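You operate a simulated robot arm through the tools that you are given. There is no shell and no other tool. Be economical: measure what you need, move in short steps, check, and stop when the job is done.

Carry out the task below with a simulated robot arm. There is one attempt and no reset: what you move stays moved.

JOB
Put the battery marked "23" from the top of the steel table on the gasket pack there and the battery marked "58" on top of the orange air filter there. Take the seed tub from the top of the front table and put it on top of the black tape. Take the yellow beacon from the lower board of the back shelves and leave it on the bottom board of the back shelves. Put the 75 small blue bottle from the lower board of the side shelves on top of the black cone there and the 25 small blue bottle on the bottom board of the back shelves. The order is free. Set down upright: seed tub, small blue bottle.
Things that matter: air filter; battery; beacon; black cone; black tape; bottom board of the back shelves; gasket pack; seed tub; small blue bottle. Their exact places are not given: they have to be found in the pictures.

The check looks at the end state, three seconds after you hand in, the way a careful person would. Anything else that was tipped, shoved, dropped, spilled or broken makes it a failure.

ROBOT AND FRAMES
A 7-joint arm with a two-finger parallel gripper on a trunk, on a base that drives. Base frame: it is fixed to the floor where the robot stands at the start and does not move with it; the origin is under the middle of the robot, x ahead of it, y to its left, z up; the surface under the hand at the start is at about z = 0.88. Lengths are in m, angles in degrees, forces in N, time in s.
With the tool pointing down near the work surface it reaches from about 0.38 to 0.8 m from the robot's upright axis, wherever it stands. Its first joint turns from -143.0 to 143.0 degrees. Places, roughly: air filter (8x8x4 cm) [0.6, 0.2, 0.9]; battery [0.5, 0, 1]; beacon [-2.5, -8.25, 1]; black cone (6x6x5 cm) [-3.9, -6.3, 0.8]; black tape [0, 1.75, 1]; bottom board of the back shelves [-2.8, -8.3, 0.6]; gasket pack [0.5, 0.5, 1]; seed tub [0, 1.75, 1]; small blue bottle [-4, -6.5, 0.75]. Payload 3 kg.
Tool frame: the origin (TCP) lies between the finger pads and is the grasp point; the fingertips stand 0.03 m ahead of it; z points along the fingers, y is the line along which they close. The gripper opens to 0.11 m. The fingers are 0.02 m wide and 0.01 m thick; the gripper's body (0.048 by 0.112 m) begins 0.055 m behind the TCP.
Orientation is that of the tool frame in the base frame, as a unit quaternion [x, y, z, w]. With the fingers straight down and closing along the base's y, the tool's x points along the base's -x, its y along +y and its z along -z.

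CONTROLS
- The arm moves only by the tool drive_tool. Its argument "targets" is a list of rows, each an object of numbers (a shift or turn left out is 0, a gripper value left out holds the last): "ax", "ay", "az": the turn, a rotation vector about the base's x, y, z in units of 60 degrees (1.0 is 60 degrees); "tx", "ty", "tz": the shift along the base's x, y, z in units of 300 mm (1.0 is 300 mm); "gripper": the gripper command, from -1 (shut) to 1 (fully open), values between in proportion. In form: [{"ax": .., "ay": .., "az": .., "tx": .., "ty": .., "tz": .., "gripper": ..}, ...]. A call has 1 to 12 rows; each row is the pose to reach, as a shift and turn from the pose commanded when the call began. A call with a number of a shift or a turn outside -1 to 1 is refused whole. Each row takes 0.2 s and may step no farther than 0.05 m and 8.6 degrees from the row before; otherwise, or with a gripper value out of range, the whole call is refused. A pose out of reach is approached as far as the arm can. The call stops where the force on the tool passes 40 N (or 10 N more than at its start, if that is more) or the arm is blocked; 0.2 s more then pass. The fingers move at their own pace (about 0.153 m/s each) and stop on an object; they squeeze with about 42 N. The grip force told is the motor's: it shows also when the fingers shut on nothing. Time passes only in rows, and 0.2 s behind the last, so rows that repeat a pose let the fingers close. The reply holds the time, the measured pose of the TCP, the force on the tool along the base axes, the opening and the grip force, in the units named above and with some noise, with the torque about the TCP (base axes, N m) and any sound that the robot's microphone picked up.
- Cameras (640 x 400 px; columns grow to the right, rows downward): "scene" is now at [0.4936, 0.2998, 1.2417]; the picture's right is [-0.00, -0.40, 0.92], its down [-0.36, 0.86, 0.37] and it looks along [-0.93, -0.33, -0.14] (base axes); focal length 214 px, centre (320, 200). "wrist" rides on the gripper at [0.072, 0.017, -0.103] in the tool frame; the picture's right is [-0.23, 0.97, 0.00], its down [-0.76, -0.18, -0.62] and it looks along [-0.61, -0.14, 0.78] (tool axes); focal length 222 px, centre (320, 200).
- grab_frame(camera): a new picture of that camera. It takes no simulated time.
- move_column(by): slides the trunk up (or, below 0, down) by that many m; the arm and the scene camera ride with it, the base frame stays. It gives what a move gives, with no picture.
- roll_base(legs): drives the robot by 1 to 6 legs, each [ahead, turn to the left] in m and degrees, along the robot's own axes; the way and the turn of a leg run together, so that a leg with both is an arc; at most 1.5 m and 180 degrees a leg. The arm and the cameras ride along, it lands a little off, and it stops where it bumps. It gives what a move gives.
- pan_tilt(pan, tilt): turns the head with the scene camera to pan (to the left, within 80 degrees either way) and tilt (down, from -29 to 69), counted from straight ahead of the robot. It gives what a move gives.
- locate(camera, pixels): for up to 12 pixels [column, row] of the newest picture of that camera ("zoom" is the newest enlarged one), the place [x, y, z] in the base frame of the surface seen there, good to about 0.002 m. It takes no simulated time.
- zoom(camera, box): a new picture of the part [left, top, right, bottom] of that camera's present view, enlarged. It takes no simulated time.
- close_job(): hands the job in; it is judged then, once.

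Keep the steps short. Do not move on a guess: measure, check each grasp and each placing, and mend mistakes. In all there are 124 turns and 134 pictures (those below and enlarged ones count). Leave the gripper open and the arm clear of the work at the hand-in unless told otherwise, and finish with a single line.

The tools are called after "Call:" as name(argument=value, ...) on one line, values as JSON. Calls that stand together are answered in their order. drive_tool: Moves the arm, as the interface text tells. Its arguments: {"type":"object","properties":{"targets":{"type":"array"}},"required":["targets"]} The other tools are called the same way: move_column (by) slides the trunk up or down; roll_base (legs) drives the base; pan_tilt (pan, tilt) turns the head that bears the scene camera; grab_frame (camera) takes a picture; locate (camera, pixels) gives the place of the surface under pixels of a picture; zoom (camera, box) takes an enlarged picture of a part of a camera's view; close_job () hands the job in.

At the start:

```text
time: 0.0
tcp_pos: [0.4809, 0.3492, 1.1341]
tcp_rot: [0.004, 1.0, 0.0, 0.0]
wrist_force: [-0.8, 0.1, -1.1]
moment: [0.01, -0.02, 0.01]
gripper_width: 0.1098
finger_force: 0.0
trunk travel left (down, up): [-0.4, 0.09]
robot x, y, heading: [0.0006, 0.0057, -0.0]
head pan, tilt: [-66.7, 68.8]
```

scene: 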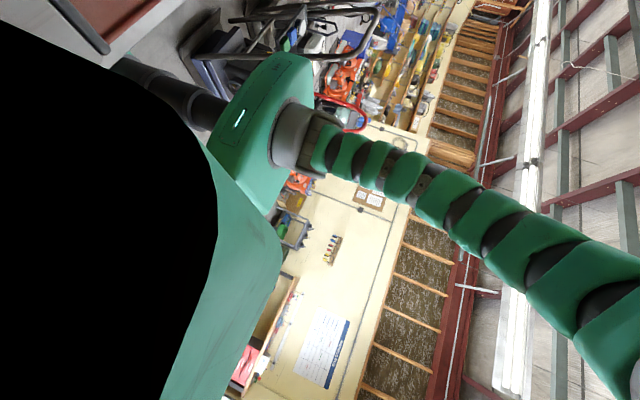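
wrist: 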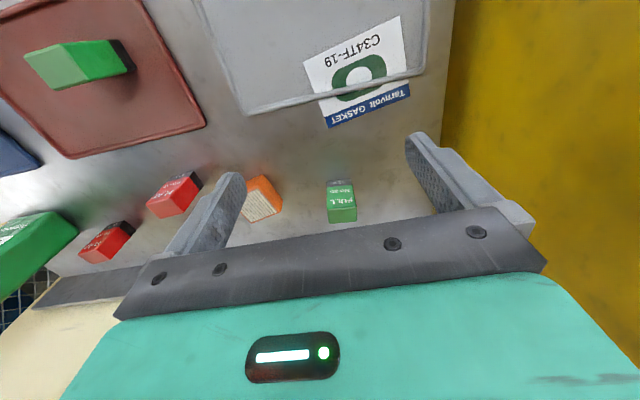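

I start by pointing the head ahead and down at the table, then take a picture.

Call:
pan_tilt(pan=0, tilt=45)

Call:
grab_frame(camera="scene")

Call:
grab_frame(camera="wrist")

```text
time: 1.4
tcp_pos: [0.4819, 0.3496, 1.1357]
tcp_rot: [0.005, 1.0, 0.0, 0.0]
wrist_force: [0.3, 0.1, -0.3]
moment: [0.04, -0.02, 0.01]
gripper_width: 0.1104
finger_force: 0.0
trunk travel left (down, up): [-0.4, 0.09]
robot x, y, heading: [0.0032, 0.0065, 0.0]
head pan, tilt: [0.0, 45.0]
```

```text
131 pictures are left
```

scene: 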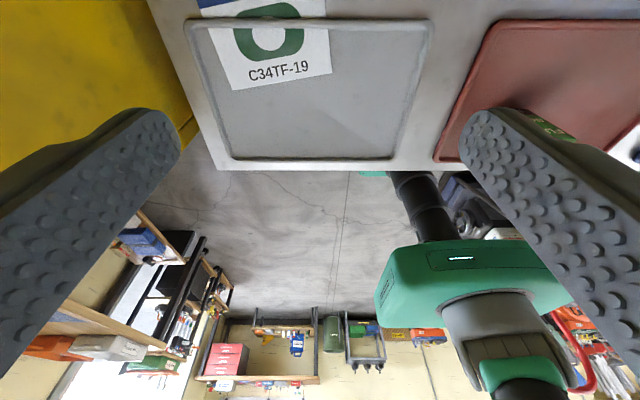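

```text
130 pictures are left
```

wrist: 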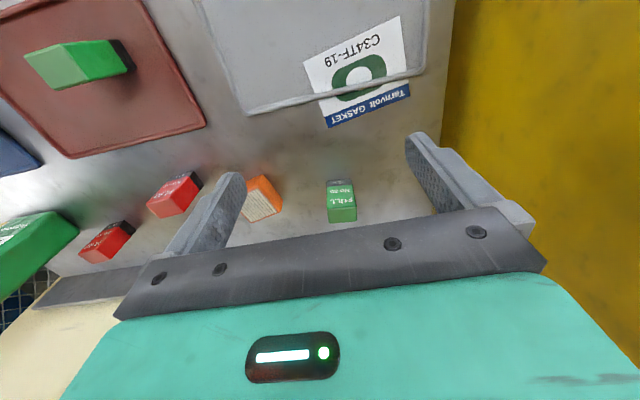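

The scene camera seems to sit at the hand, looking between the fingers, and tilt 45 faces back to the robot. I try tilt -20 to look at the table ahead.

Call:
pan_tilt(pan=0, tilt=0)

Call:
grab_frame(camera="scene")

Call:
locate(camera="scene", pixels=[[320, 200], [320, 100], [200, 200], [420, 100], [320, 20]])

Call:
locate(camera="wrist", pixels=[[342, 210], [265, 205], [175, 200], [105, 245], [70, 65], [370, 60], [395, 100]])

```text
time: 2.5
tcp_pos: [0.4817, 0.3493, 1.1349]
tcp_rot: [0.004, 1.0, 0.0, -0.001]
wrist_force: [-0.3, 0.2, 0.1]
moment: [-0.03, 0.02, 0.01]
gripper_width: 0.1101
finger_force: 0.1
trunk travel left (down, up): [-0.4, 0.09]
robot x, y, heading: [-0.0033, 0.0059, 0.0]
head pan, tilt: [0.0, 0.0]
```

```text
129 pictures are left
```

scene: 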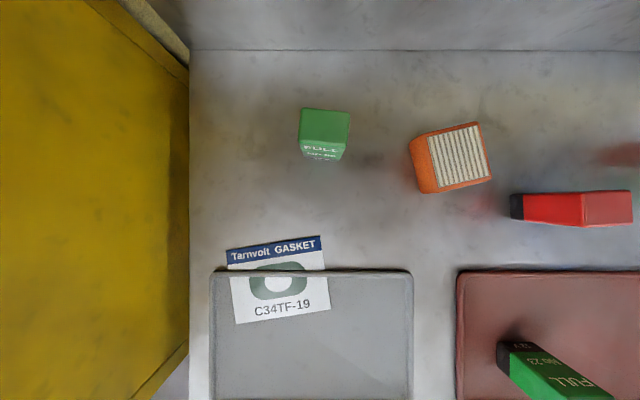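

```text
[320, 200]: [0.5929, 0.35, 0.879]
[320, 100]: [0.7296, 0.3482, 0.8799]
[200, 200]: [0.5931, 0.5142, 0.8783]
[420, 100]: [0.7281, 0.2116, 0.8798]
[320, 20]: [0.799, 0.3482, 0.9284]
```

```text
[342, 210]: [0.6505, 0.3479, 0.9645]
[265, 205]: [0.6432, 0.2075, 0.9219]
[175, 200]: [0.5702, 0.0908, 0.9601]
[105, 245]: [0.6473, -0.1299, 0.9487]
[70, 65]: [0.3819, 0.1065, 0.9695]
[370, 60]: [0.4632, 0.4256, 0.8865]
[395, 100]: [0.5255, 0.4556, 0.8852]
```

The view at tilt 0 is straight down. I zoom on the labels here, then pan to see the rest of the table.

Call:
zoom(camera="scene", box=[200, 90, 420, 330])

Call:
zoom(camera="scene", box=[440, 140, 640, 400])

Call:
pan_tilt(pan=-50, tilt=0)

Call:
grab_frame(camera="scene")

```text
1.67 times, centred on (310, 210) of scene
```

zoom: 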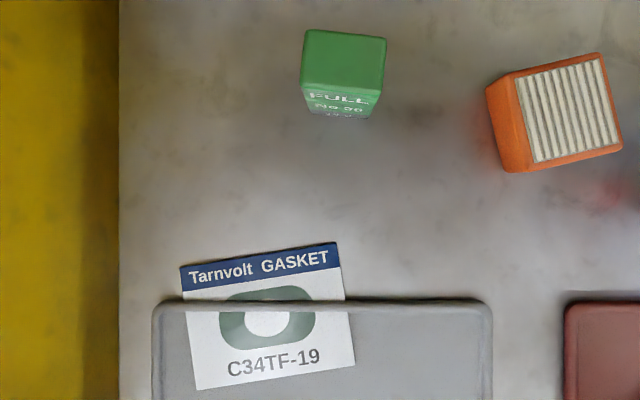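

```text
1.54 times, centred on (540, 270) of scene
```

zoom: 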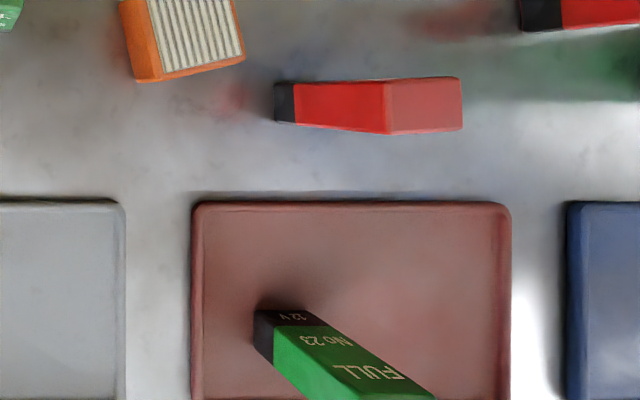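

```text
time: 3.7
tcp_pos: [0.4816, 0.3508, 1.1351]
tcp_rot: [0.004, 1.0, 0.0, 0.0]
wrist_force: [-0.3, -0.4, 0.1]
moment: [-0.02, 0.02, 0.01]
gripper_width: 0.1099
finger_force: 0.0
trunk travel left (down, up): [-0.4, 0.09]
robot x, y, heading: [0.0011, 0.008, 0.1]
head pan, tilt: [-50.0, 0.0]
```

```text
126 pictures are left
```

scene: 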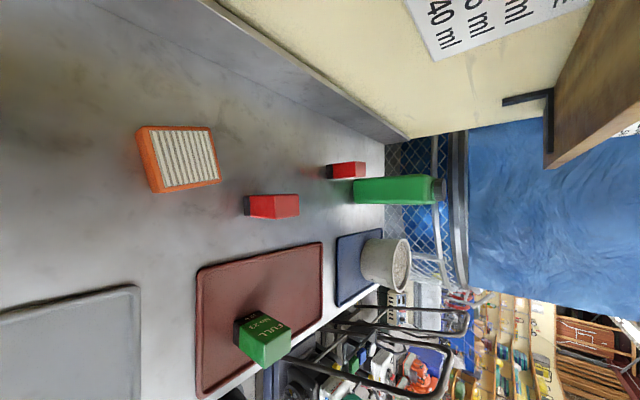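

The green battery on the red tray reads "No 23". I check the number of the other green one and of the red ones.

Call:
zoom(camera="wrist", box=[310, 165, 375, 235])

Call:
zoom(camera="wrist", box=[70, 160, 220, 270])

```text
5.71 times, centred on (342, 200) of wrist
```

zoom: 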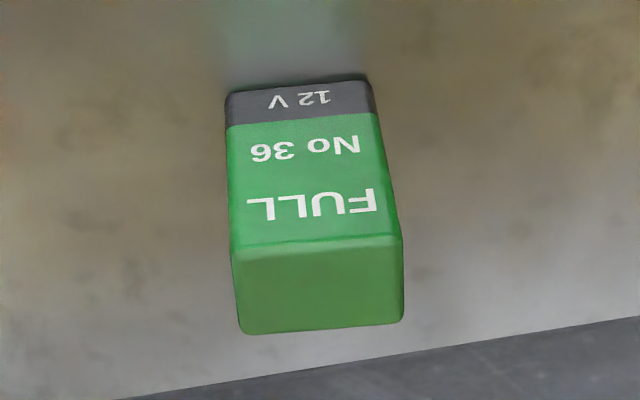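

```text
3.64 times, centred on (145, 215) of wrist
```

zoom: 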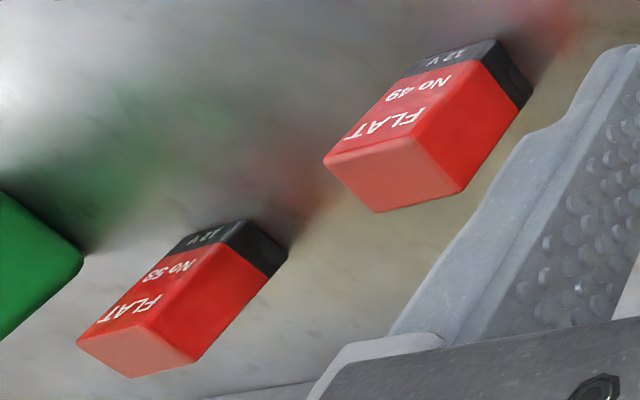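

The second green one is No 36. The far red is "No 53" or "58", so I need a closer view. I move the hand 0.3 m to the right at this height (no obstacle above 1.1 there).

Call:
drive_tool(targets=[{"ty": -0.16, "gripper": 1}, {"ty": -0.32}, {"ty": -0.48}, {"ty": -0.64}, {"ty": -0.8}, {"ty": -0.96}, {"ty": -1.0}])

Call:
pan_tilt(pan=-25, tilt=0)

Call:
grab_frame(camera="scene")

Call:
grab_frame(camera="wrist")

```text
time: 5.3
tcp_pos: [0.4836, 0.0503, 1.1351]
tcp_rot: [0.005, 1.0, 0.0, -0.001]
wrist_force: [-0.1, -0.4, 0.2]
moment: [-0.03, 0.01, 0.01]
gripper_width: 0.11
finger_force: 0.0
trunk travel left (down, up): [-0.4, 0.09]
robot x, y, heading: [0.0005, 0.0038, -0.0]
head pan, tilt: [-50.0, 0.0]
```

```text
time: 6.2
tcp_pos: [0.4828, 0.0507, 1.1354]
tcp_rot: [0.005, 1.0, 0.0, 0.0]
wrist_force: [0.8, 1.1, 0.8]
moment: [0.0, -0.01, -0.01]
gripper_width: 0.1101
finger_force: 0.1
trunk travel left (down, up): [-0.4, 0.09]
robot x, y, heading: [0.001, 0.0086, 0.1]
head pan, tilt: [-25.0, 0.0]
```

```text
123 pictures are left
```

scene: 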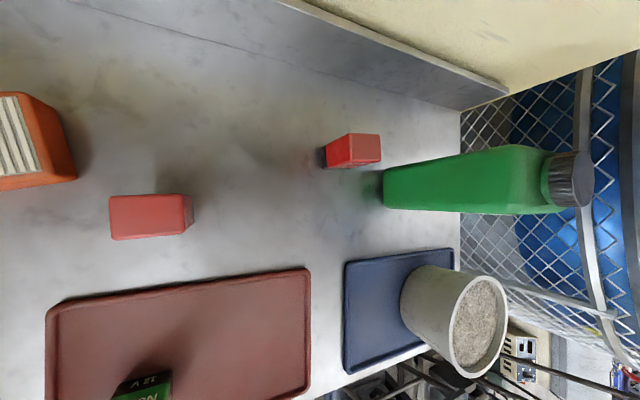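

```text
122 pictures are left
```

wrist: 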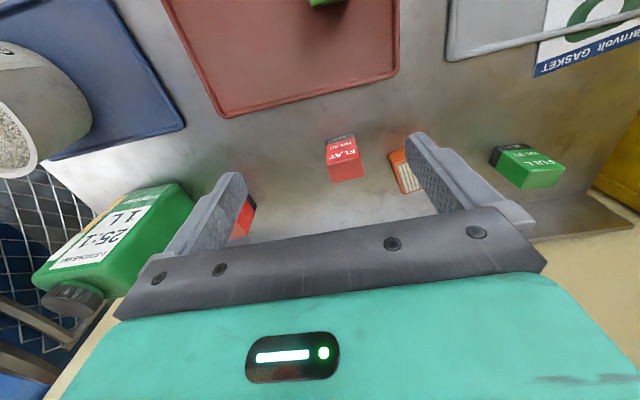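

I move back 0.12 m to the left so that the finger no longer hides the far red battery, and zoom on it.

Call:
drive_tool(targets=[{"ty": 0.16}, {"ty": 0.32}, {"ty": 0.5}, {"ty": 0.6}])

Call:
grab_frame(camera="wrist")

Call:
locate(camera="scene", pixels=[[570, 180], [480, 320], [365, 150], [370, 140]])

```text
refused: row 3 steps farther than a row can; nothing moved
```

```text
121 pictures are left
```

wrist: 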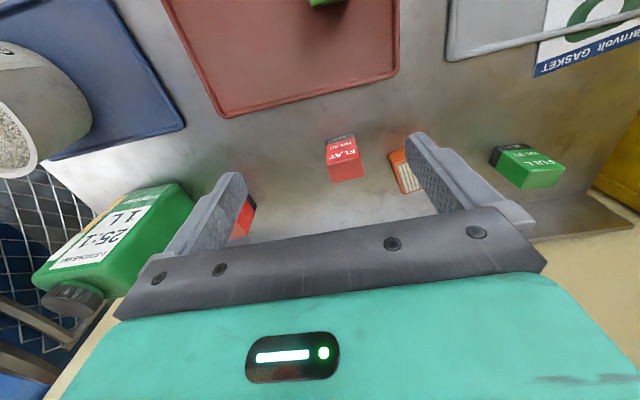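

```text
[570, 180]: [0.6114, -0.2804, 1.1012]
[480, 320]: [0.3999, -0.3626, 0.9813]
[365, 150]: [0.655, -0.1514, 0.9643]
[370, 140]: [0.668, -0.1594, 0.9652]
```

The steps must stay at 0.16; I repeat the move.

Call:
drive_tool(targets=[{"ty": 0.16}, {"ty": 0.32}, {"ty": 0.48}, {"ty": 0.6}])

Call:
grab_frame(camera="wrist")

```text
time: 7.2
tcp_pos: [0.4794, 0.2318, 1.1348]
tcp_rot: [0.004, 1.0, 0.0, -0.001]
wrist_force: [-0.3, -0.1, -0.4]
moment: [0.0, 0.03, 0.01]
gripper_width: 0.1101
finger_force: 0.1
trunk travel left (down, up): [-0.4, 0.09]
robot x, y, heading: [-0.0, 0.0076, -0.2]
head pan, tilt: [-25.0, 0.0]
```

```text
120 pictures are left
```

wrist: 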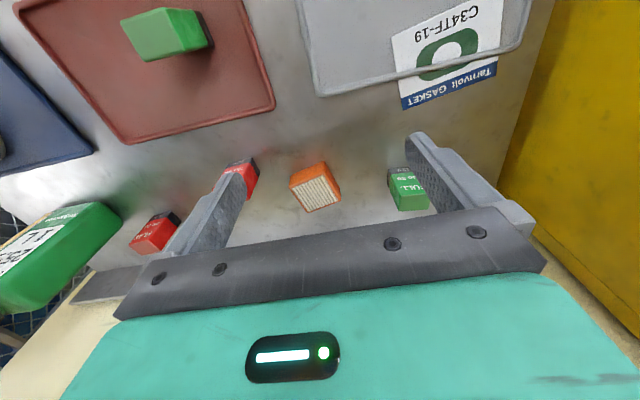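

Call:
zoom(camera="wrist", box=[125, 205, 185, 260])

Call:
zoom(camera="wrist", box=[380, 155, 440, 215])

```text
7.27 times, centred on (155, 232) of wrist
```

zoom: 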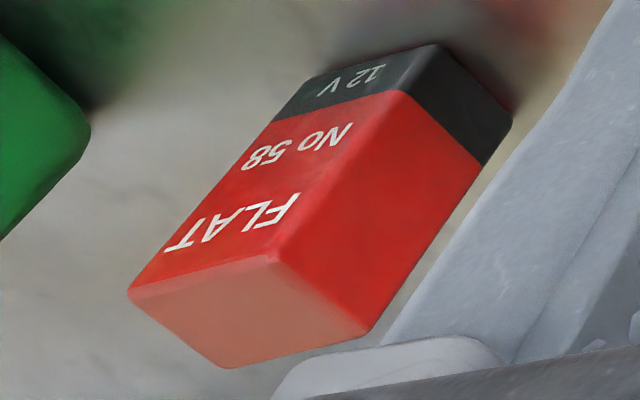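

```text
6.67 times, centred on (410, 185) of wrist
```

zoom: 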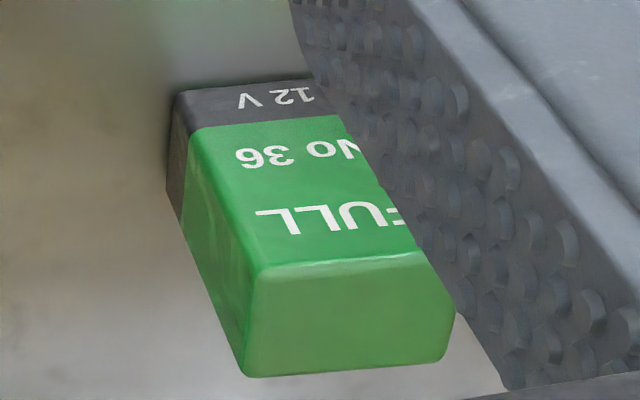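

The red one is No 58. Now I measure it and its green bottle neighbour with the scene camera.

Call:
locate(camera="wrist", pixels=[[130, 245], [149, 241], [160, 251], [142, 254], [145, 248], [105, 210], [115, 222], [85, 208], [100, 245]])

Call:
grab_frame(camera="scene")

```text
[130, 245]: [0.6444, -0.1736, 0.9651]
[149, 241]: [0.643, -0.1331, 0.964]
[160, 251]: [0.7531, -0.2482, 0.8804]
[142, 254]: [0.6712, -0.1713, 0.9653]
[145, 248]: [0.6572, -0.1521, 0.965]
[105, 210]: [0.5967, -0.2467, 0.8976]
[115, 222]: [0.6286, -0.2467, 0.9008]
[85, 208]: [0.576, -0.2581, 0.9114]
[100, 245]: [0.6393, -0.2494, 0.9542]
```

```text
117 pictures are left
```

scene: 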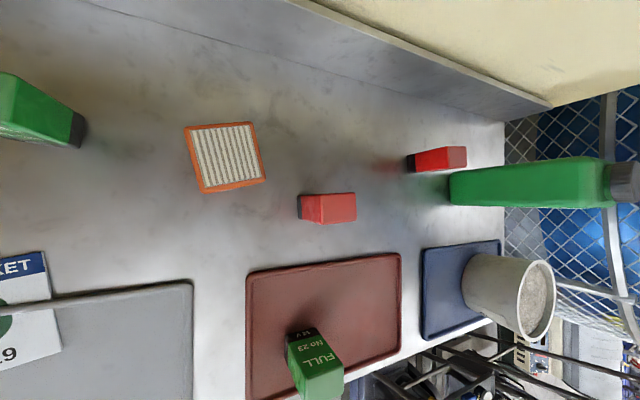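

Measuring the filter, battery 23, the gasket pack and the grey tray.

Call:
locate(camera="scene", pixels=[[189, 130], [252, 125], [263, 177], [206, 188], [226, 156], [300, 365], [330, 355], [340, 375], [320, 375], [490, 260], [550, 290], [300, 375]])

Call:
locate(camera="wrist", pixels=[[400, 40], [410, 85], [470, 15], [430, 70], [440, 45], [480, 60], [350, 60], [405, 105], [492, 75], [123, 20], [150, 60], [163, 12]])

Call:
zoom(camera="wrist", box=[290, 0, 540, 120])

```text
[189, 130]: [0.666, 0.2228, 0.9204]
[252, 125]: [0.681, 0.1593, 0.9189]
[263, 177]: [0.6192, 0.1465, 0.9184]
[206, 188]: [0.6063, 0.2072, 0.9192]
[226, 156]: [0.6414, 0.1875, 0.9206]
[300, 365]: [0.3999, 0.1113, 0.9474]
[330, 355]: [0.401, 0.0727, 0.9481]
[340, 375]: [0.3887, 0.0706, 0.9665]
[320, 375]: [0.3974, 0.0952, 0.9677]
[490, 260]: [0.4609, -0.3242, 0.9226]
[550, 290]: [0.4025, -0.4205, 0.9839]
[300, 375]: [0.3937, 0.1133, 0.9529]
```

```text
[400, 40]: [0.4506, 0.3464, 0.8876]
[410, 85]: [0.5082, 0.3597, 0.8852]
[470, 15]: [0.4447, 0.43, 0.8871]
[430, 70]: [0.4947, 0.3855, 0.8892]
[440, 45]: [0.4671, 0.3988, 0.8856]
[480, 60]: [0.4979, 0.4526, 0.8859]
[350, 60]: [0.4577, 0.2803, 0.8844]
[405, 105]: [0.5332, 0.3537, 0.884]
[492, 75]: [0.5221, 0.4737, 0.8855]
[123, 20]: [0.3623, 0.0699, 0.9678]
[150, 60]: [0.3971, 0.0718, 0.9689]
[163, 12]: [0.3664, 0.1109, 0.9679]
```

```text
2.56 times, centred on (415, 60) of wrist
```

zoom: 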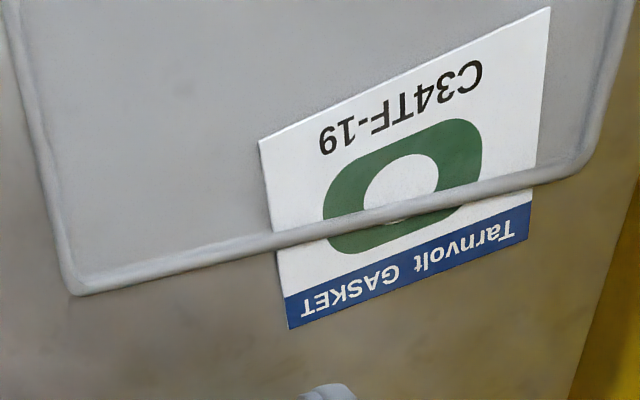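

The pack lies across the tray's rim; the flat part is the piece inside the tray. I measure it in the zoom.

Call:
locate(camera="zoom", pixels=[[264, 144], [546, 14], [272, 225], [535, 168], [400, 80], [405, 195], [470, 40], [470, 185], [460, 110], [400, 214], [330, 190], [500, 165]])

```text
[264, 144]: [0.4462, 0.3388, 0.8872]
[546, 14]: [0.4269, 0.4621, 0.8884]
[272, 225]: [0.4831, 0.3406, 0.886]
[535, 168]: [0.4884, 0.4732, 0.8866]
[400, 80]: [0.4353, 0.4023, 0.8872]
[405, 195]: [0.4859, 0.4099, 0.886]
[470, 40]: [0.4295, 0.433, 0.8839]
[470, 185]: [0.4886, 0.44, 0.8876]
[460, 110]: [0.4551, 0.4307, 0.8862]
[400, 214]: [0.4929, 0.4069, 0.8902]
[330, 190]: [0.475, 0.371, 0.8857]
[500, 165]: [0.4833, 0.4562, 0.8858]
```

Now a better look at battery 23's top: tilt 25, pan 15 towards it.

Call:
pan_tilt(pan=-25, tilt=30)

Call:
grab_frame(camera="scene")

```text
time: 8.1
tcp_pos: [0.48, 0.2314, 1.1358]
tcp_rot: [0.004, 1.0, 0.0, 0.0]
wrist_force: [0.4, 0.0, -0.1]
moment: [0.03, -0.02, -0.02]
gripper_width: 0.11
finger_force: 0.0
trunk travel left (down, up): [-0.4, 0.09]
robot x, y, heading: [-0.0039, 0.0039, 0.1]
head pan, tilt: [-25.0, 30.0]
```

```text
115 pictures are left
```

scene: 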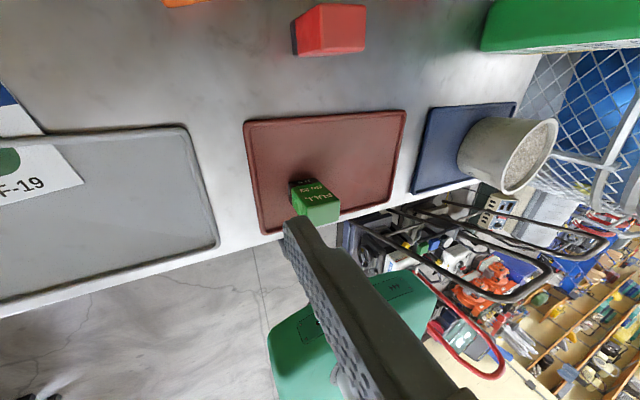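

Call:
zoom(camera="scene", box=[275, 165, 355, 240])

```text
5.33 times, centred on (315, 202) of scene
```

zoom: 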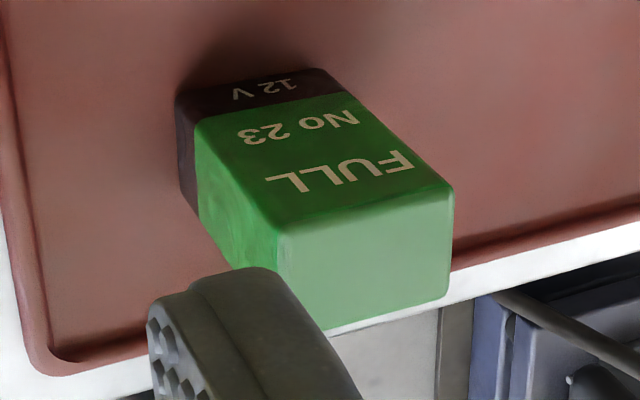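

Call:
locate(camera="zoom", pixels=[[285, 228], [445, 195], [440, 295], [335, 325], [365, 255]])

```text
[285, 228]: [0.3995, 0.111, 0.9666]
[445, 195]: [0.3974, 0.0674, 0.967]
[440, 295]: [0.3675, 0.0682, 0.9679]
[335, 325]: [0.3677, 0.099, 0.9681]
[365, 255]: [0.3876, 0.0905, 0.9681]
```

Battery 23 centre is (0.383, 0.0895), top 0.967. I move over it and down to z ≈ 1.01, then check.

Call:
drive_tool(targets=[{"tx": -0.082, "ty": -0.118}, {"tx": -0.164, "ty": -0.236}, {"tx": -0.246, "ty": -0.354}, {"tx": -0.328, "ty": -0.472}, {"tx": -0.328, "ty": -0.472, "tz": -0.15}, {"tx": -0.328, "ty": -0.472, "tz": -0.3}, {"tx": -0.328, "ty": -0.472, "tz": -0.4}, {"tx": -0.328, "ty": -0.472, "tz": -0.4}])

Call:
pan_tilt(pan=0, tilt=40)

Call:
grab_frame(camera="wrist")

Call:
grab_frame(camera="scene")

```text
time: 9.9
tcp_pos: [0.3874, 0.0891, 1.0148]
tcp_rot: [0.005, 1.0, 0.0, 0.0]
wrist_force: [0.6, -0.2, -0.3]
moment: [0.03, 0.02, 0.01]
gripper_width: 0.1099
finger_force: 0.0
trunk travel left (down, up): [-0.4, 0.09]
robot x, y, heading: [-0.0014, 0.0091, 0.1]
head pan, tilt: [-25.0, 30.0]
```

```text
time: 10.8
tcp_pos: [0.3873, 0.0884, 1.0141]
tcp_rot: [0.005, 1.0, 0.0, 0.0]
wrist_force: [-0.8, 0.3, 0.4]
moment: [0.0, -0.03, -0.01]
gripper_width: 0.1098
finger_force: 0.0
trunk travel left (down, up): [-0.4, 0.09]
robot x, y, heading: [0.0012, 0.0065, 0.1]
head pan, tilt: [0.0, 40.0]
```

```text
113 pictures are left
```

wrist: 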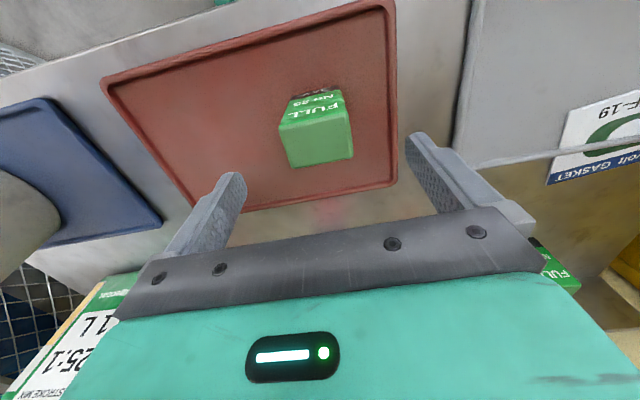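

```text
112 pictures are left
```

scene: 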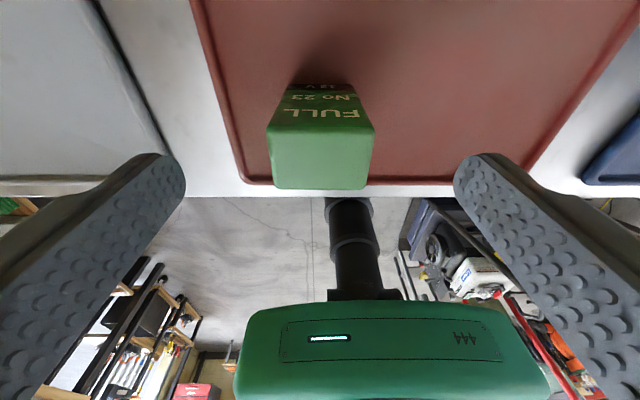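

The battery is centred between the fingers. I go down to z ≈ 0.935 and close.

Call:
drive_tool(targets=[{"tx": -0.01, "tz": -0.12}, {"tx": -0.01, "tz": -0.2}, {"tx": -0.01, "tz": -0.265}, {"tx": -0.01, "tz": -0.265}, {"tx": -0.01, "tz": -0.265, "gripper": -1}, {"tx": -0.01, "tz": -0.265, "gripper": -1}, {"tx": -0.01, "tz": -0.265, "gripper": -1}])

```text
time: 12.4
tcp_pos: [0.3815, 0.0879, 0.935]
tcp_rot: [0.004, 1.0, -0.001, -0.001]
wrist_force: [-0.2, -0.2, -0.3]
moment: [0.04, -0.05, 0.01]
gripper_width: 0.0499
finger_force: 42.0
trunk travel left (down, up): [-0.4, 0.09]
robot x, y, heading: [0.0019, 0.0084, -0.1]
head pan, tilt: [0.0, 40.0]
```

Held (0.050 wide). I lift it 0.11 m and carry it left toward the pack.

Call:
drive_tool(targets=[{"tz": 0.15}, {"tz": 0.3}, {"tz": 0.37}, {"tz": 0.37, "ty": 0.15, "tx": 0.04}, {"tz": 0.37, "ty": 0.3, "tx": 0.08}, {"tz": 0.37, "ty": 0.45, "tx": 0.12}, {"tz": 0.37, "ty": 0.6, "tx": 0.16}, {"tz": 0.37, "ty": 0.75, "tx": 0.2}, {"tz": 0.37, "ty": 0.9, "tx": 0.24}, {"tz": 0.37, "ty": 1.0, "tx": 0.255}, {"tz": 0.37, "ty": 1.0, "tx": 0.255}])

```text
time: 14.8
tcp_pos: [0.4556, 0.3905, 1.0454]
tcp_rot: [0.004, 1.0, -0.001, -0.001]
wrist_force: [0.5, 0.1, -3.3]
moment: [0.0, 0.01, 0.0]
gripper_width: 0.0498
finger_force: 42.5
trunk travel left (down, up): [-0.4, 0.09]
robot x, y, heading: [0.0019, 0.0074, -0.2]
head pan, tilt: [0.0, 40.0]
```

I shift the last 0.037 m left and lower to about 15 mm above the pack, then look.

Call:
drive_tool(targets=[{"ty": 0.125, "tx": 0.01}, {"ty": 0.125, "tx": 0.01, "tz": -0.15}, {"ty": 0.125, "tx": 0.01, "tz": -0.3}, {"ty": 0.125, "tx": 0.01, "tz": -0.3}])

Call:
grab_frame(camera="wrist")

Call:
grab_frame(camera="scene")

```text
time: 15.8
tcp_pos: [0.4563, 0.4281, 0.9562]
tcp_rot: [0.006, 1.0, 0.0, 0.0]
wrist_force: [0.5, -1.4, -4.1]
moment: [-0.02, 0.01, -0.05]
gripper_width: 0.0499
finger_force: 42.7
trunk travel left (down, up): [-0.4, 0.09]
robot x, y, heading: [-0.0033, 0.0065, -0.3]
head pan, tilt: [0.0, 40.0]
```

```text
111 pictures are left
```

wrist: 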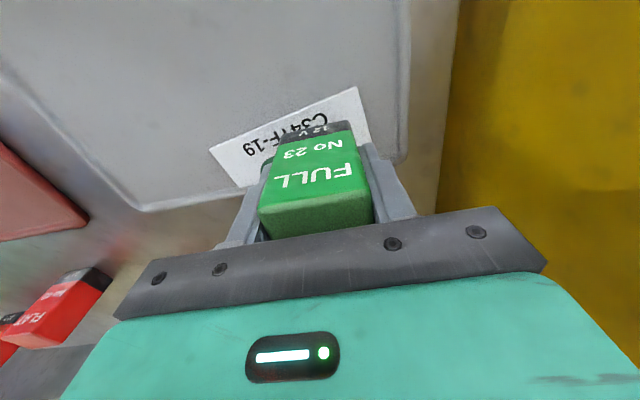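

```text
110 pictures are left
```

scene: 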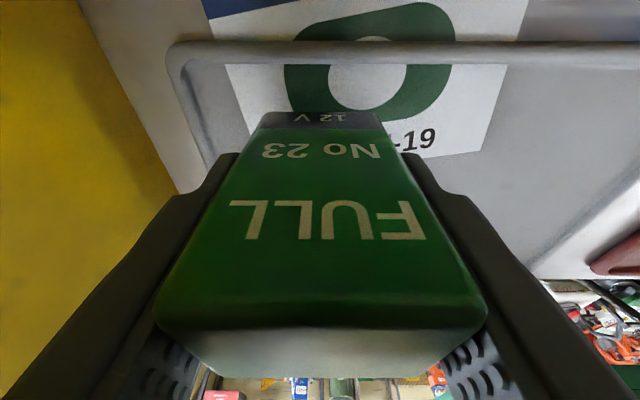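

It hovers over the white part inside the tray. I lower the last 18 mm, check contact, then open.

Call:
drive_tool(targets=[{"tx": 0.007, "tz": -0.04}, {"tx": 0.007, "tz": -0.055}, {"tx": 0.007, "tz": -0.062}, {"tx": 0.007, "tz": -0.062}])

```text
time: 16.8
tcp_pos: [0.4603, 0.4274, 0.9388]
tcp_rot: [0.005, 1.0, 0.0, -0.001]
wrist_force: [-0.6, -0.2, 0.0]
moment: [-0.02, 0.08, 0.01]
gripper_width: 0.0497
finger_force: 41.8
trunk travel left (down, up): [-0.4, 0.09]
robot x, y, heading: [-0.0012, 0.0041, -0.0]
head pan, tilt: [0.0, 40.0]
```

Weight is off the tool (force z 0): it stands. I open and rise.

Call:
drive_tool(targets=[{"gripper": 1}, {"gripper": 1}, {"tz": 0.1}, {"tz": 0.25}, {"tz": 0.4}, {"tz": 0.55}, {"tz": 0.65}])

Call:
grab_frame(camera="wrist")

```text
time: 18.4
tcp_pos: [0.4609, 0.4244, 1.1322]
tcp_rot: [0.004, 1.0, -0.001, -0.001]
wrist_force: [-0.1, -0.2, 0.1]
moment: [-0.02, 0.02, 0.0]
gripper_width: 0.1099
finger_force: 0.1
trunk travel left (down, up): [-0.4, 0.09]
robot x, y, heading: [0.0005, 0.0099, 0.1]
head pan, tilt: [0.0, 40.0]
```

```text
109 pictures are left
```

wrist: 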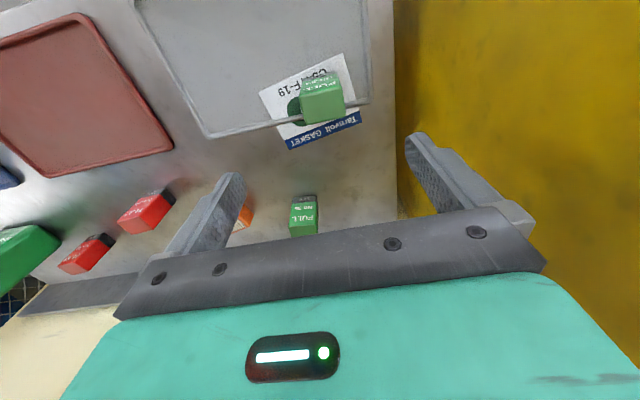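

Battery 23 stands on the pack. Now toward battery 58 at (0.661, -0.153), in two calls.

Call:
drive_tool(targets=[{"ty": -0.125, "tx": 0.08}, {"ty": -0.25, "tx": 0.16}, {"ty": -0.375, "tx": 0.24}, {"ty": -0.5, "tx": 0.32}, {"ty": -0.625, "tx": 0.4}, {"ty": -0.75, "tx": 0.48}, {"ty": -0.875, "tx": 0.56}, {"ty": -1, "tx": 0.667}])

Call:
drive_tool(targets=[{"ty": -0.16}, {"ty": -0.32}, {"ty": -0.48}, {"ty": -0.64}, {"ty": -0.8}, {"ty": -0.92, "gripper": 0.6}, {"ty": -0.92, "gripper": 0.6}])

Call:
pan_tilt(pan=0, tilt=40)

Call:
grab_frame(camera="scene")

```text
time: 20.4
tcp_pos: [0.6244, 0.1425, 1.1455]
tcp_rot: [-0.008, 1.0, -0.002, -0.001]
wrist_force: [-2.7, -0.5, 0.2]
moment: [0.02, -0.19, 0.01]
gripper_width: 0.11
finger_force: 0.1
trunk travel left (down, up): [-0.4, 0.09]
robot x, y, heading: [-0.0006, 0.0107, 1.0]
head pan, tilt: [0.0, 40.0]
stopped in row 8: the arm was blocked; the commanded pose is now the measured one
```

```text
time: 21.2
tcp_pos: [0.5846, 0.0852, 1.0282]
tcp_rot: [-0.106, 0.986, 0.046, -0.121]
wrist_force: [-11.6, 3.2, 5.0]
moment: [-0.24, -1.02, 0.1]
gripper_width: 0.1099
finger_force: 0.1
trunk travel left (down, up): [-0.4, 0.09]
robot x, y, heading: [0.0218, 0.0638, 14.6]
head pan, tilt: [0.0, 40.0]
stopped in row 3: the force on the tool passed its limit at 65 N (the readings are from after the stop); the commanded pose is now the measured one
```

```text
time: 21.8
tcp_pos: [0.6007, 0.0808, 1.0159]
tcp_rot: [-0.073, 0.987, 0.021, -0.14]
wrist_force: [-1.2, 0.4, -0.4]
moment: [0.01, 0.03, 0.0]
gripper_width: 0.11
finger_force: 0.0
trunk travel left (down, up): [-0.4, 0.09]
robot x, y, heading: [0.0238, 0.0489, 11.1]
head pan, tilt: [0.0, 40.0]
```

```text
108 pictures are left
```

scene: 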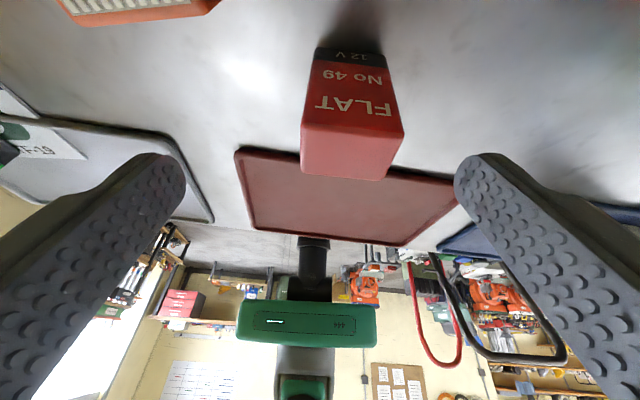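

Something blocked the arm: the base turned by 11° and the hand is tilted. I stop and look around first.

Call:
grab_frame(camera="wrist")

Call:
pan_tilt(pan=-60, tilt=0)

Call:
grab_frame(camera="scene")

Call:
pan_tilt(pan=60, tilt=-29)

Call:
grab_frame(camera="scene")

```text
107 pictures are left
```

wrist: 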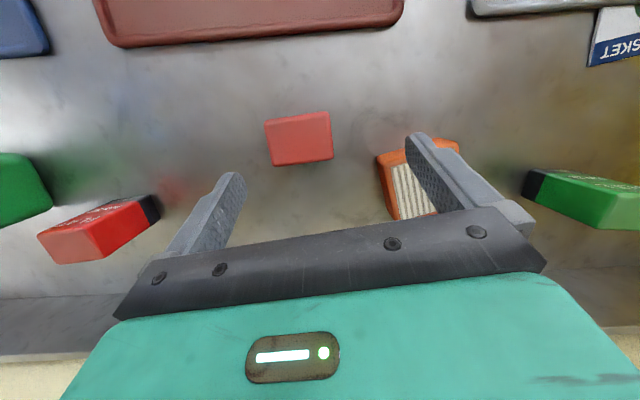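

```text
time: 23.1
tcp_pos: [0.6004, 0.0817, 1.0155]
tcp_rot: [-0.077, 0.987, 0.024, -0.138]
wrist_force: [0.3, 0.0, 0.3]
moment: [0.01, -0.01, -0.03]
gripper_width: 0.1105
finger_force: 0.0
trunk travel left (down, up): [-0.4, 0.09]
robot x, y, heading: [0.0214, 0.0508, 11.2]
head pan, tilt: [-60.0, 0.0]
```

```text
106 pictures are left
```

scene: 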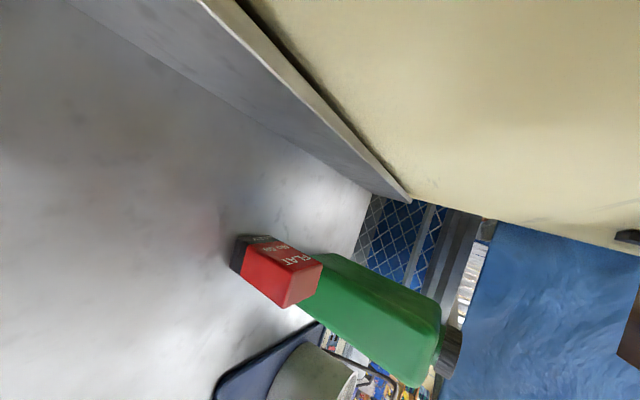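

```text
time: 25.1
tcp_pos: [0.6013, 0.0837, 1.0171]
tcp_rot: [-0.078, 0.987, 0.023, -0.137]
wrist_force: [0.4, 0.2, -0.4]
moment: [-0.01, -0.03, -0.01]
gripper_width: 0.1101
finger_force: 0.0
trunk travel left (down, up): [-0.4, 0.09]
robot x, y, heading: [0.0216, 0.0492, 11.6]
head pan, tilt: [60.0, -28.6]
```

```text
105 pictures are left
```

scene: 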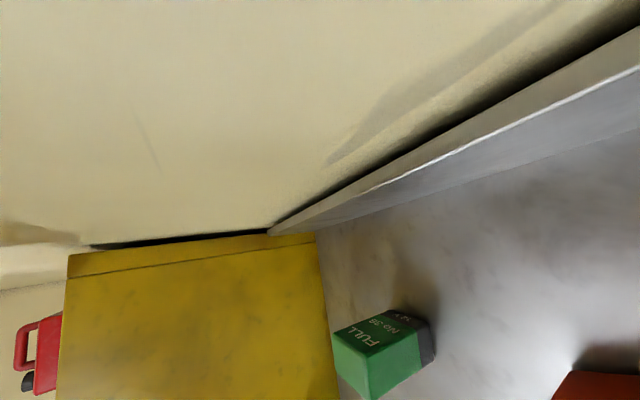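

Everything on the table still stands. The arm must have met the shelf board on the wall above. I look for it to measure.

Call:
pan_tilt(pan=-80, tilt=-20)

Call:
grab_frame(camera="scene")

Call:
pan_tilt(pan=80, tilt=-20)

Call:
grab_frame(camera="scene")

```text
time: 27.3
tcp_pos: [0.6012, 0.0848, 1.0173]
tcp_rot: [-0.079, 0.987, 0.024, -0.136]
wrist_force: [-0.2, 0.0, 0.6]
moment: [0.01, 0.01, 0.02]
gripper_width: 0.11
finger_force: 0.0
trunk travel left (down, up): [-0.4, 0.09]
robot x, y, heading: [0.0247, 0.0515, 11.8]
head pan, tilt: [-80.0, -20.0]
```

```text
104 pictures are left
```

scene: 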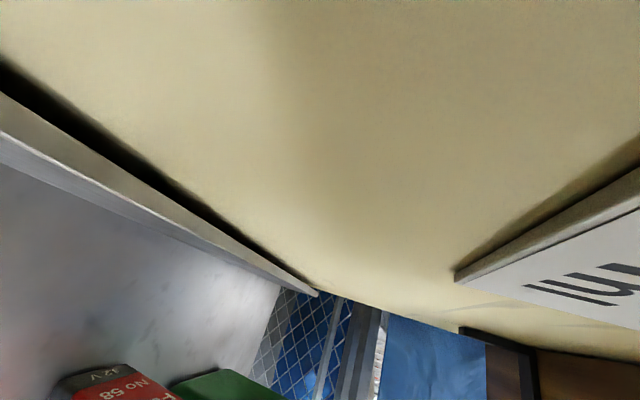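

```text
time: 29.8
tcp_pos: [0.6016, 0.0864, 1.017]
tcp_rot: [-0.08, 0.987, 0.024, -0.136]
wrist_force: [0.6, 0.0, -0.8]
moment: [-0.01, 0.03, 0.03]
gripper_width: 0.1102
finger_force: 0.2
trunk travel left (down, up): [-0.4, 0.09]
robot x, y, heading: [0.0233, 0.0497, 11.7]
head pan, tilt: [80.0, -20.0]
```

```text
103 pictures are left
```

scene: 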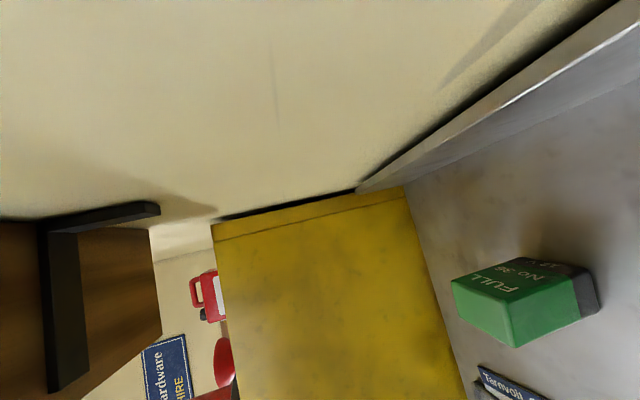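

Call:
locate(camera="scene", pixels=[[158, 335], [120, 270], [65, 385], [140, 210], [60, 300], [20, 260], [152, 232], [100, 390]])

```text
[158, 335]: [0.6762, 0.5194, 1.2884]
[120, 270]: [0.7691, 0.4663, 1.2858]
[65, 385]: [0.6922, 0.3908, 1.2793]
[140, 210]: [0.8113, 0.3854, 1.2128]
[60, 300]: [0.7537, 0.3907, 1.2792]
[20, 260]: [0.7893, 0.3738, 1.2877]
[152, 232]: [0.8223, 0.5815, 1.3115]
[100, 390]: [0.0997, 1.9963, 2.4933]
```

The shelf underside is at z 1.28 with its front edge at x 0.676; the head beside the hand hit it. I pull the hand straight back 0.15 m.

Call:
drive_tool(targets=[{"tx": -0.13}, {"tx": -0.26}, {"tx": -0.39}, {"tx": -0.5}, {"tx": -0.5, "tz": 0.15}, {"tx": -0.5, "tz": 0.3}])

```text
time: 30.1
tcp_pos: [0.6395, 0.1103, 0.9438]
tcp_rot: [-0.065, 0.993, 0.04, -0.088]
wrist_force: [12.1, -53.7, 309.9]
moment: [14.29, 0.19, -0.71]
gripper_width: 0.0946
finger_force: 0.0
trunk travel left (down, up): [-0.4, 0.09]
robot x, y, heading: [0.0249, 0.051, 11.0]
head pan, tilt: [80.0, -20.0]
stopped in row 1: the arm was blocked; the commanded pose is now the measured one
```

The arm jumped downward with a large force. I look before doing anything.

Call:
grab_frame(camera="wrist")

Call:
grab_frame(camera="scene")

Call:
pan_tilt(pan=0, tilt=0)

Call:
grab_frame(camera="scene")

```text
102 pictures are left
```

wrist: 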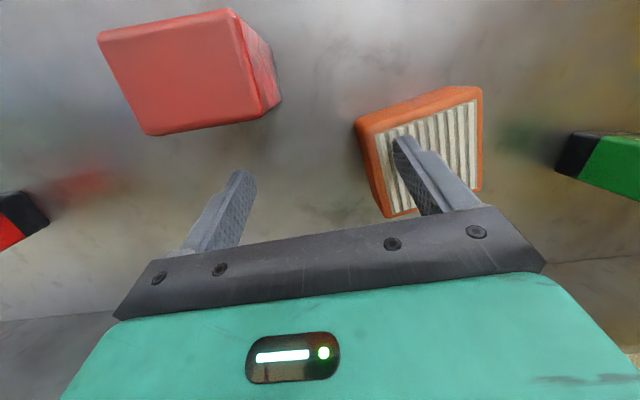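

```text
101 pictures are left
```

scene: 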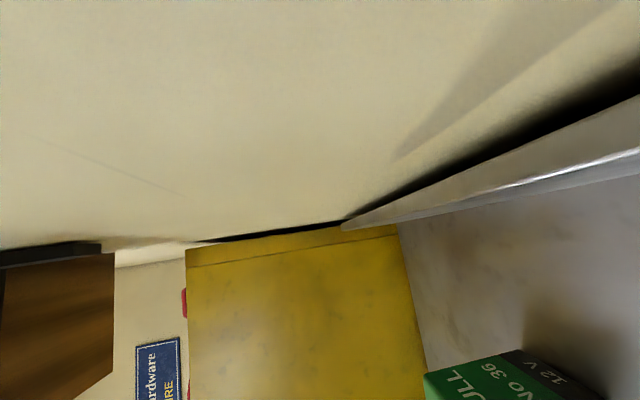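

```text
time: 31.7
tcp_pos: [0.6383, 0.1149, 0.9444]
tcp_rot: [-0.069, 0.993, 0.036, -0.084]
wrist_force: [16.0, -65.3, 322.0]
moment: [14.49, 0.18, -0.82]
gripper_width: 0.09
finger_force: 0.1
trunk travel left (down, up): [-0.4, 0.09]
robot x, y, heading: [0.0218, 0.0495, 11.1]
head pan, tilt: [0.0, 0.0]
```

```text
100 pictures are left
```

scene: 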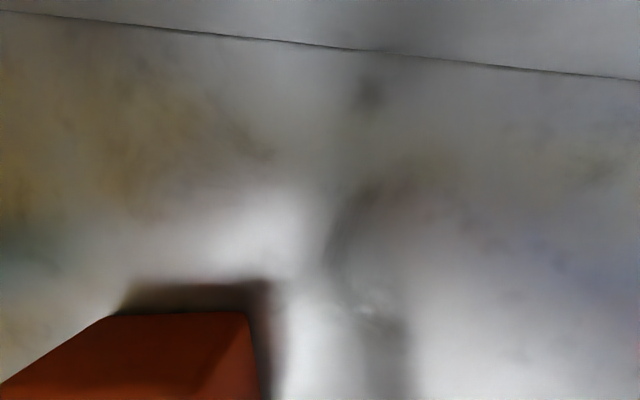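

The left finger presses on the filter's top with about 320 N. I lift by a small step and read the force.

Call:
drive_tool(targets=[{"tz": 0.05}])

```text
time: 32.0
tcp_pos: [0.6817, 0.1206, 0.9789]
tcp_rot: [-0.06, 0.993, 0.097, -0.036]
wrist_force: [-343.2, 41.5, 129.9]
moment: [-8.67, -48.48, -7.5]
gripper_width: 0.1099
finger_force: 0.1
out of reach, approached as far as the arm can: row 1
trunk travel left (down, up): [-0.4, 0.09]
robot x, y, heading: [0.0188, 0.0488, 10.9]
head pan, tilt: [0.0, 0.0]
stopped in row 1: the arm was blocked; the commanded pose is now the measured one
```

Now the hand is free of the filter but pressed forward against the wall. I back the base 4 cm to relieve it.

Call:
roll_base(legs=[[-0.04, 0]])

Call:
grab_frame(camera="wrist")

Call:
pan_tilt(pan=0, tilt=68)

Call:
grab_frame(camera="scene")

```text
time: 32.7
tcp_pos: [0.6675, 0.0669, 0.9533]
tcp_rot: [-0.086, 0.992, -0.021, -0.09]
wrist_force: [20.7, -25.6, -6.4]
moment: [1.77, 1.13, -0.91]
gripper_width: 0.1089
finger_force: 0.0
trunk travel left (down, up): [-0.4, 0.09]
robot x, y, heading: [0.0149, 0.0437, 11.2]
head pan, tilt: [0.0, 0.0]
stopped in leg 1: the robot was blocked; the commanded pose is now the measured one
```

```text
99 pictures are left
```

wrist: 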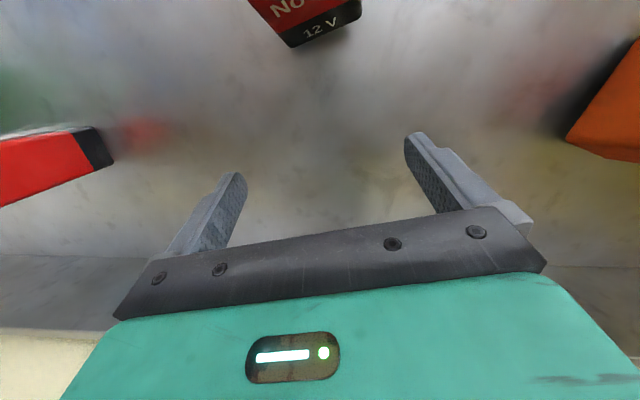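

```text
time: 34.1
tcp_pos: [0.7126, 0.0744, 0.9122]
tcp_rot: [-0.056, 0.993, -0.029, -0.102]
wrist_force: [-2.8, -67.4, 337.1]
moment: [10.79, 0.55, -1.52]
gripper_width: 0.0705
finger_force: 0.0
trunk travel left (down, up): [-0.4, 0.09]
robot x, y, heading: [0.0131, 0.0439, 10.1]
head pan, tilt: [0.0, 68.0]
```

```text
98 pictures are left
```

scene: 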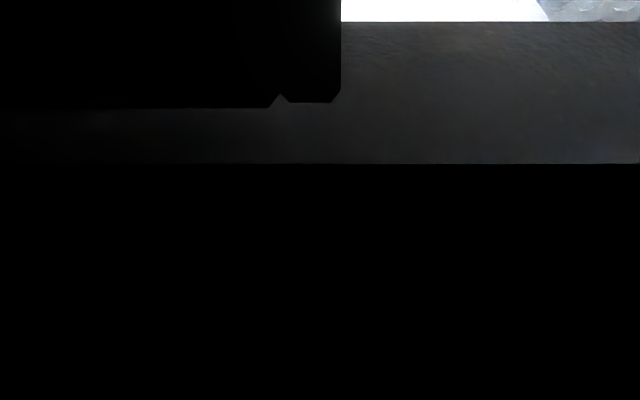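

The arm seems wedged with the shelf. I look back at the arm from the scene camera to understand the contact.

Call:
pan_tilt(pan=-60, tilt=45)

Call:
grab_frame(camera="scene")

Call:
grab_frame(camera="wrist")

```text
time: 35.4
tcp_pos: [0.7116, 0.0851, 0.9119]
tcp_rot: [-0.061, 0.993, -0.026, -0.099]
wrist_force: [-33.5, -51.4, 319.6]
moment: [12.24, -16.31, -9.02]
gripper_width: 0.0515
finger_force: 0.0
trunk travel left (down, up): [-0.4, 0.09]
robot x, y, heading: [0.0151, 0.0429, 10.5]
head pan, tilt: [-60.0, 45.0]
```

```text
97 pictures are left
```

scene: 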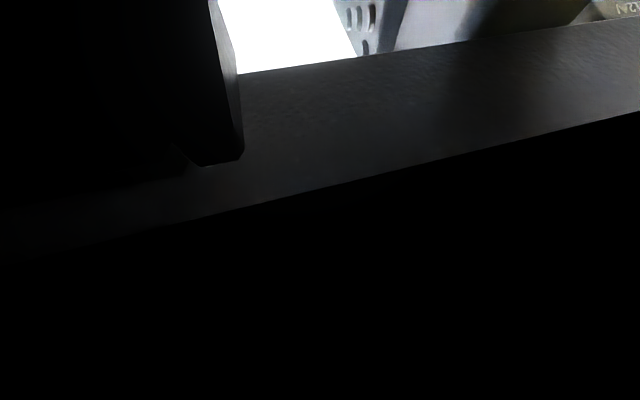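

```text
96 pictures are left
```

wrist: 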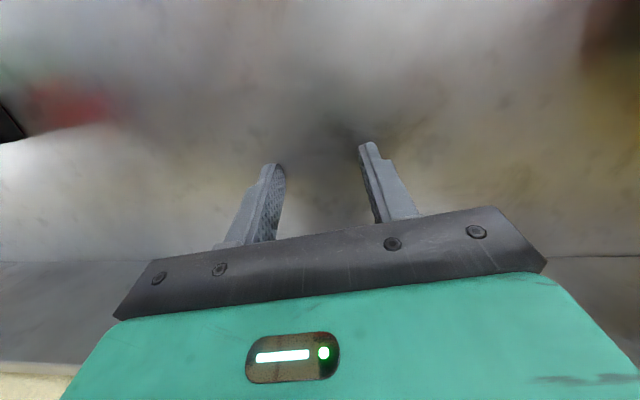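

The fingers stand on free table between battery 58 and the filter; the hand's top is under the shelf. I try tilting the hand's top back toward the robot in small steps.

Call:
drive_tool(targets=[{"ay": -0.13, "tz": 0.02}, {"ay": -0.26, "tz": 0.04}])

```text
time: 36.0
tcp_pos: [0.7114, 0.0842, 0.9117]
tcp_rot: [-0.062, 0.993, -0.026, -0.097]
wrist_force: [-35.5, -51.8, 319.3]
moment: [11.47, -17.56, -7.39]
gripper_width: 0.0509
finger_force: 0.0
out of reach, approached as far as the arm can: row 1, 2
trunk travel left (down, up): [-0.4, 0.09]
robot x, y, heading: [0.0138, 0.0437, 10.7]
head pan, tilt: [-60.0, 45.0]
```

Call:
drive_tool(targets=[{"tx": -0.08}, {"tx": -0.16}])

```text
time: 36.3
tcp_pos: [0.7168, 0.0822, 0.9192]
tcp_rot: [-0.094, 0.99, -0.079, -0.071]
wrist_force: [-324.8, -64.6, -33.8]
moment: [8.35, -28.28, -11.97]
gripper_width: 0.1047
finger_force: 0.2
trunk travel left (down, up): [-0.4, 0.09]
robot x, y, heading: [0.0066, 0.0435, 10.2]
head pan, tilt: [-60.0, 45.0]
stopped in row 1: the force on the tool passed its limit at 351 N (the readings are from after the stop); the commanded pose is now the measured one
```

Now the push is forward against the wall (−325 N) and the fingers are off the table. I back the base 6 cm to release that.

Call:
roll_base(legs=[[-0.06, 0]])

Call:
grab_frame(camera="wrist")

```text
time: 37.1
tcp_pos: [0.7025, 0.1136, 0.9399]
tcp_rot: [-0.075, 0.987, -0.033, -0.135]
wrist_force: [-269.8, -3.7, 4.8]
moment: [1.81, -24.91, -9.02]
gripper_width: 0.1101
finger_force: 0.0
trunk travel left (down, up): [-0.4, 0.09]
robot x, y, heading: [0.0047, 0.0432, 10.7]
head pan, tilt: [-60.0, 45.0]
stopped in leg 1: the robot was blocked; the commanded pose is now the measured one
```

```text
95 pictures are left
```

wrist: 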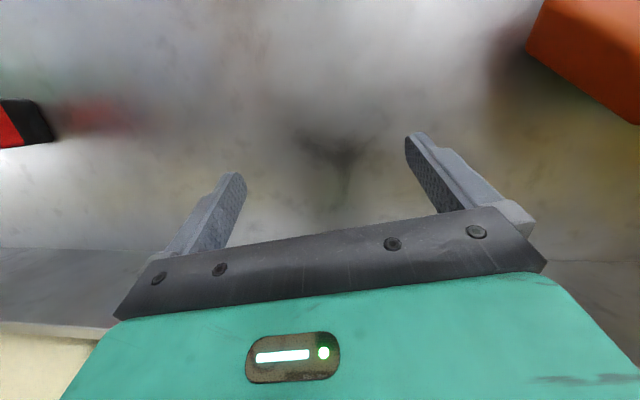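

The base is blocked, so a link is probably jammed up under the shelf. The fingertips have ~3 cm to the table; I lower the trunk 2 cm.

Call:
move_column(by=-0.02)

```text
time: 37.3
tcp_pos: [0.6938, 0.1057, 0.9153]
tcp_rot: [-0.086, 0.989, -0.044, -0.113]
wrist_force: [-210.9, -16.0, 65.5]
moment: [11.72, -10.79, -5.44]
gripper_width: 0.1089
finger_force: 0.1
trunk travel left (down, up): [-0.398, 0.092]
robot x, y, heading: [0.0027, 0.0394, 10.7]
head pan, tilt: [-60.0, 45.0]
stopped: the force on the tool passed its limit at 349 N (the readings are from after the stop); the commanded pose is now the measured one
```

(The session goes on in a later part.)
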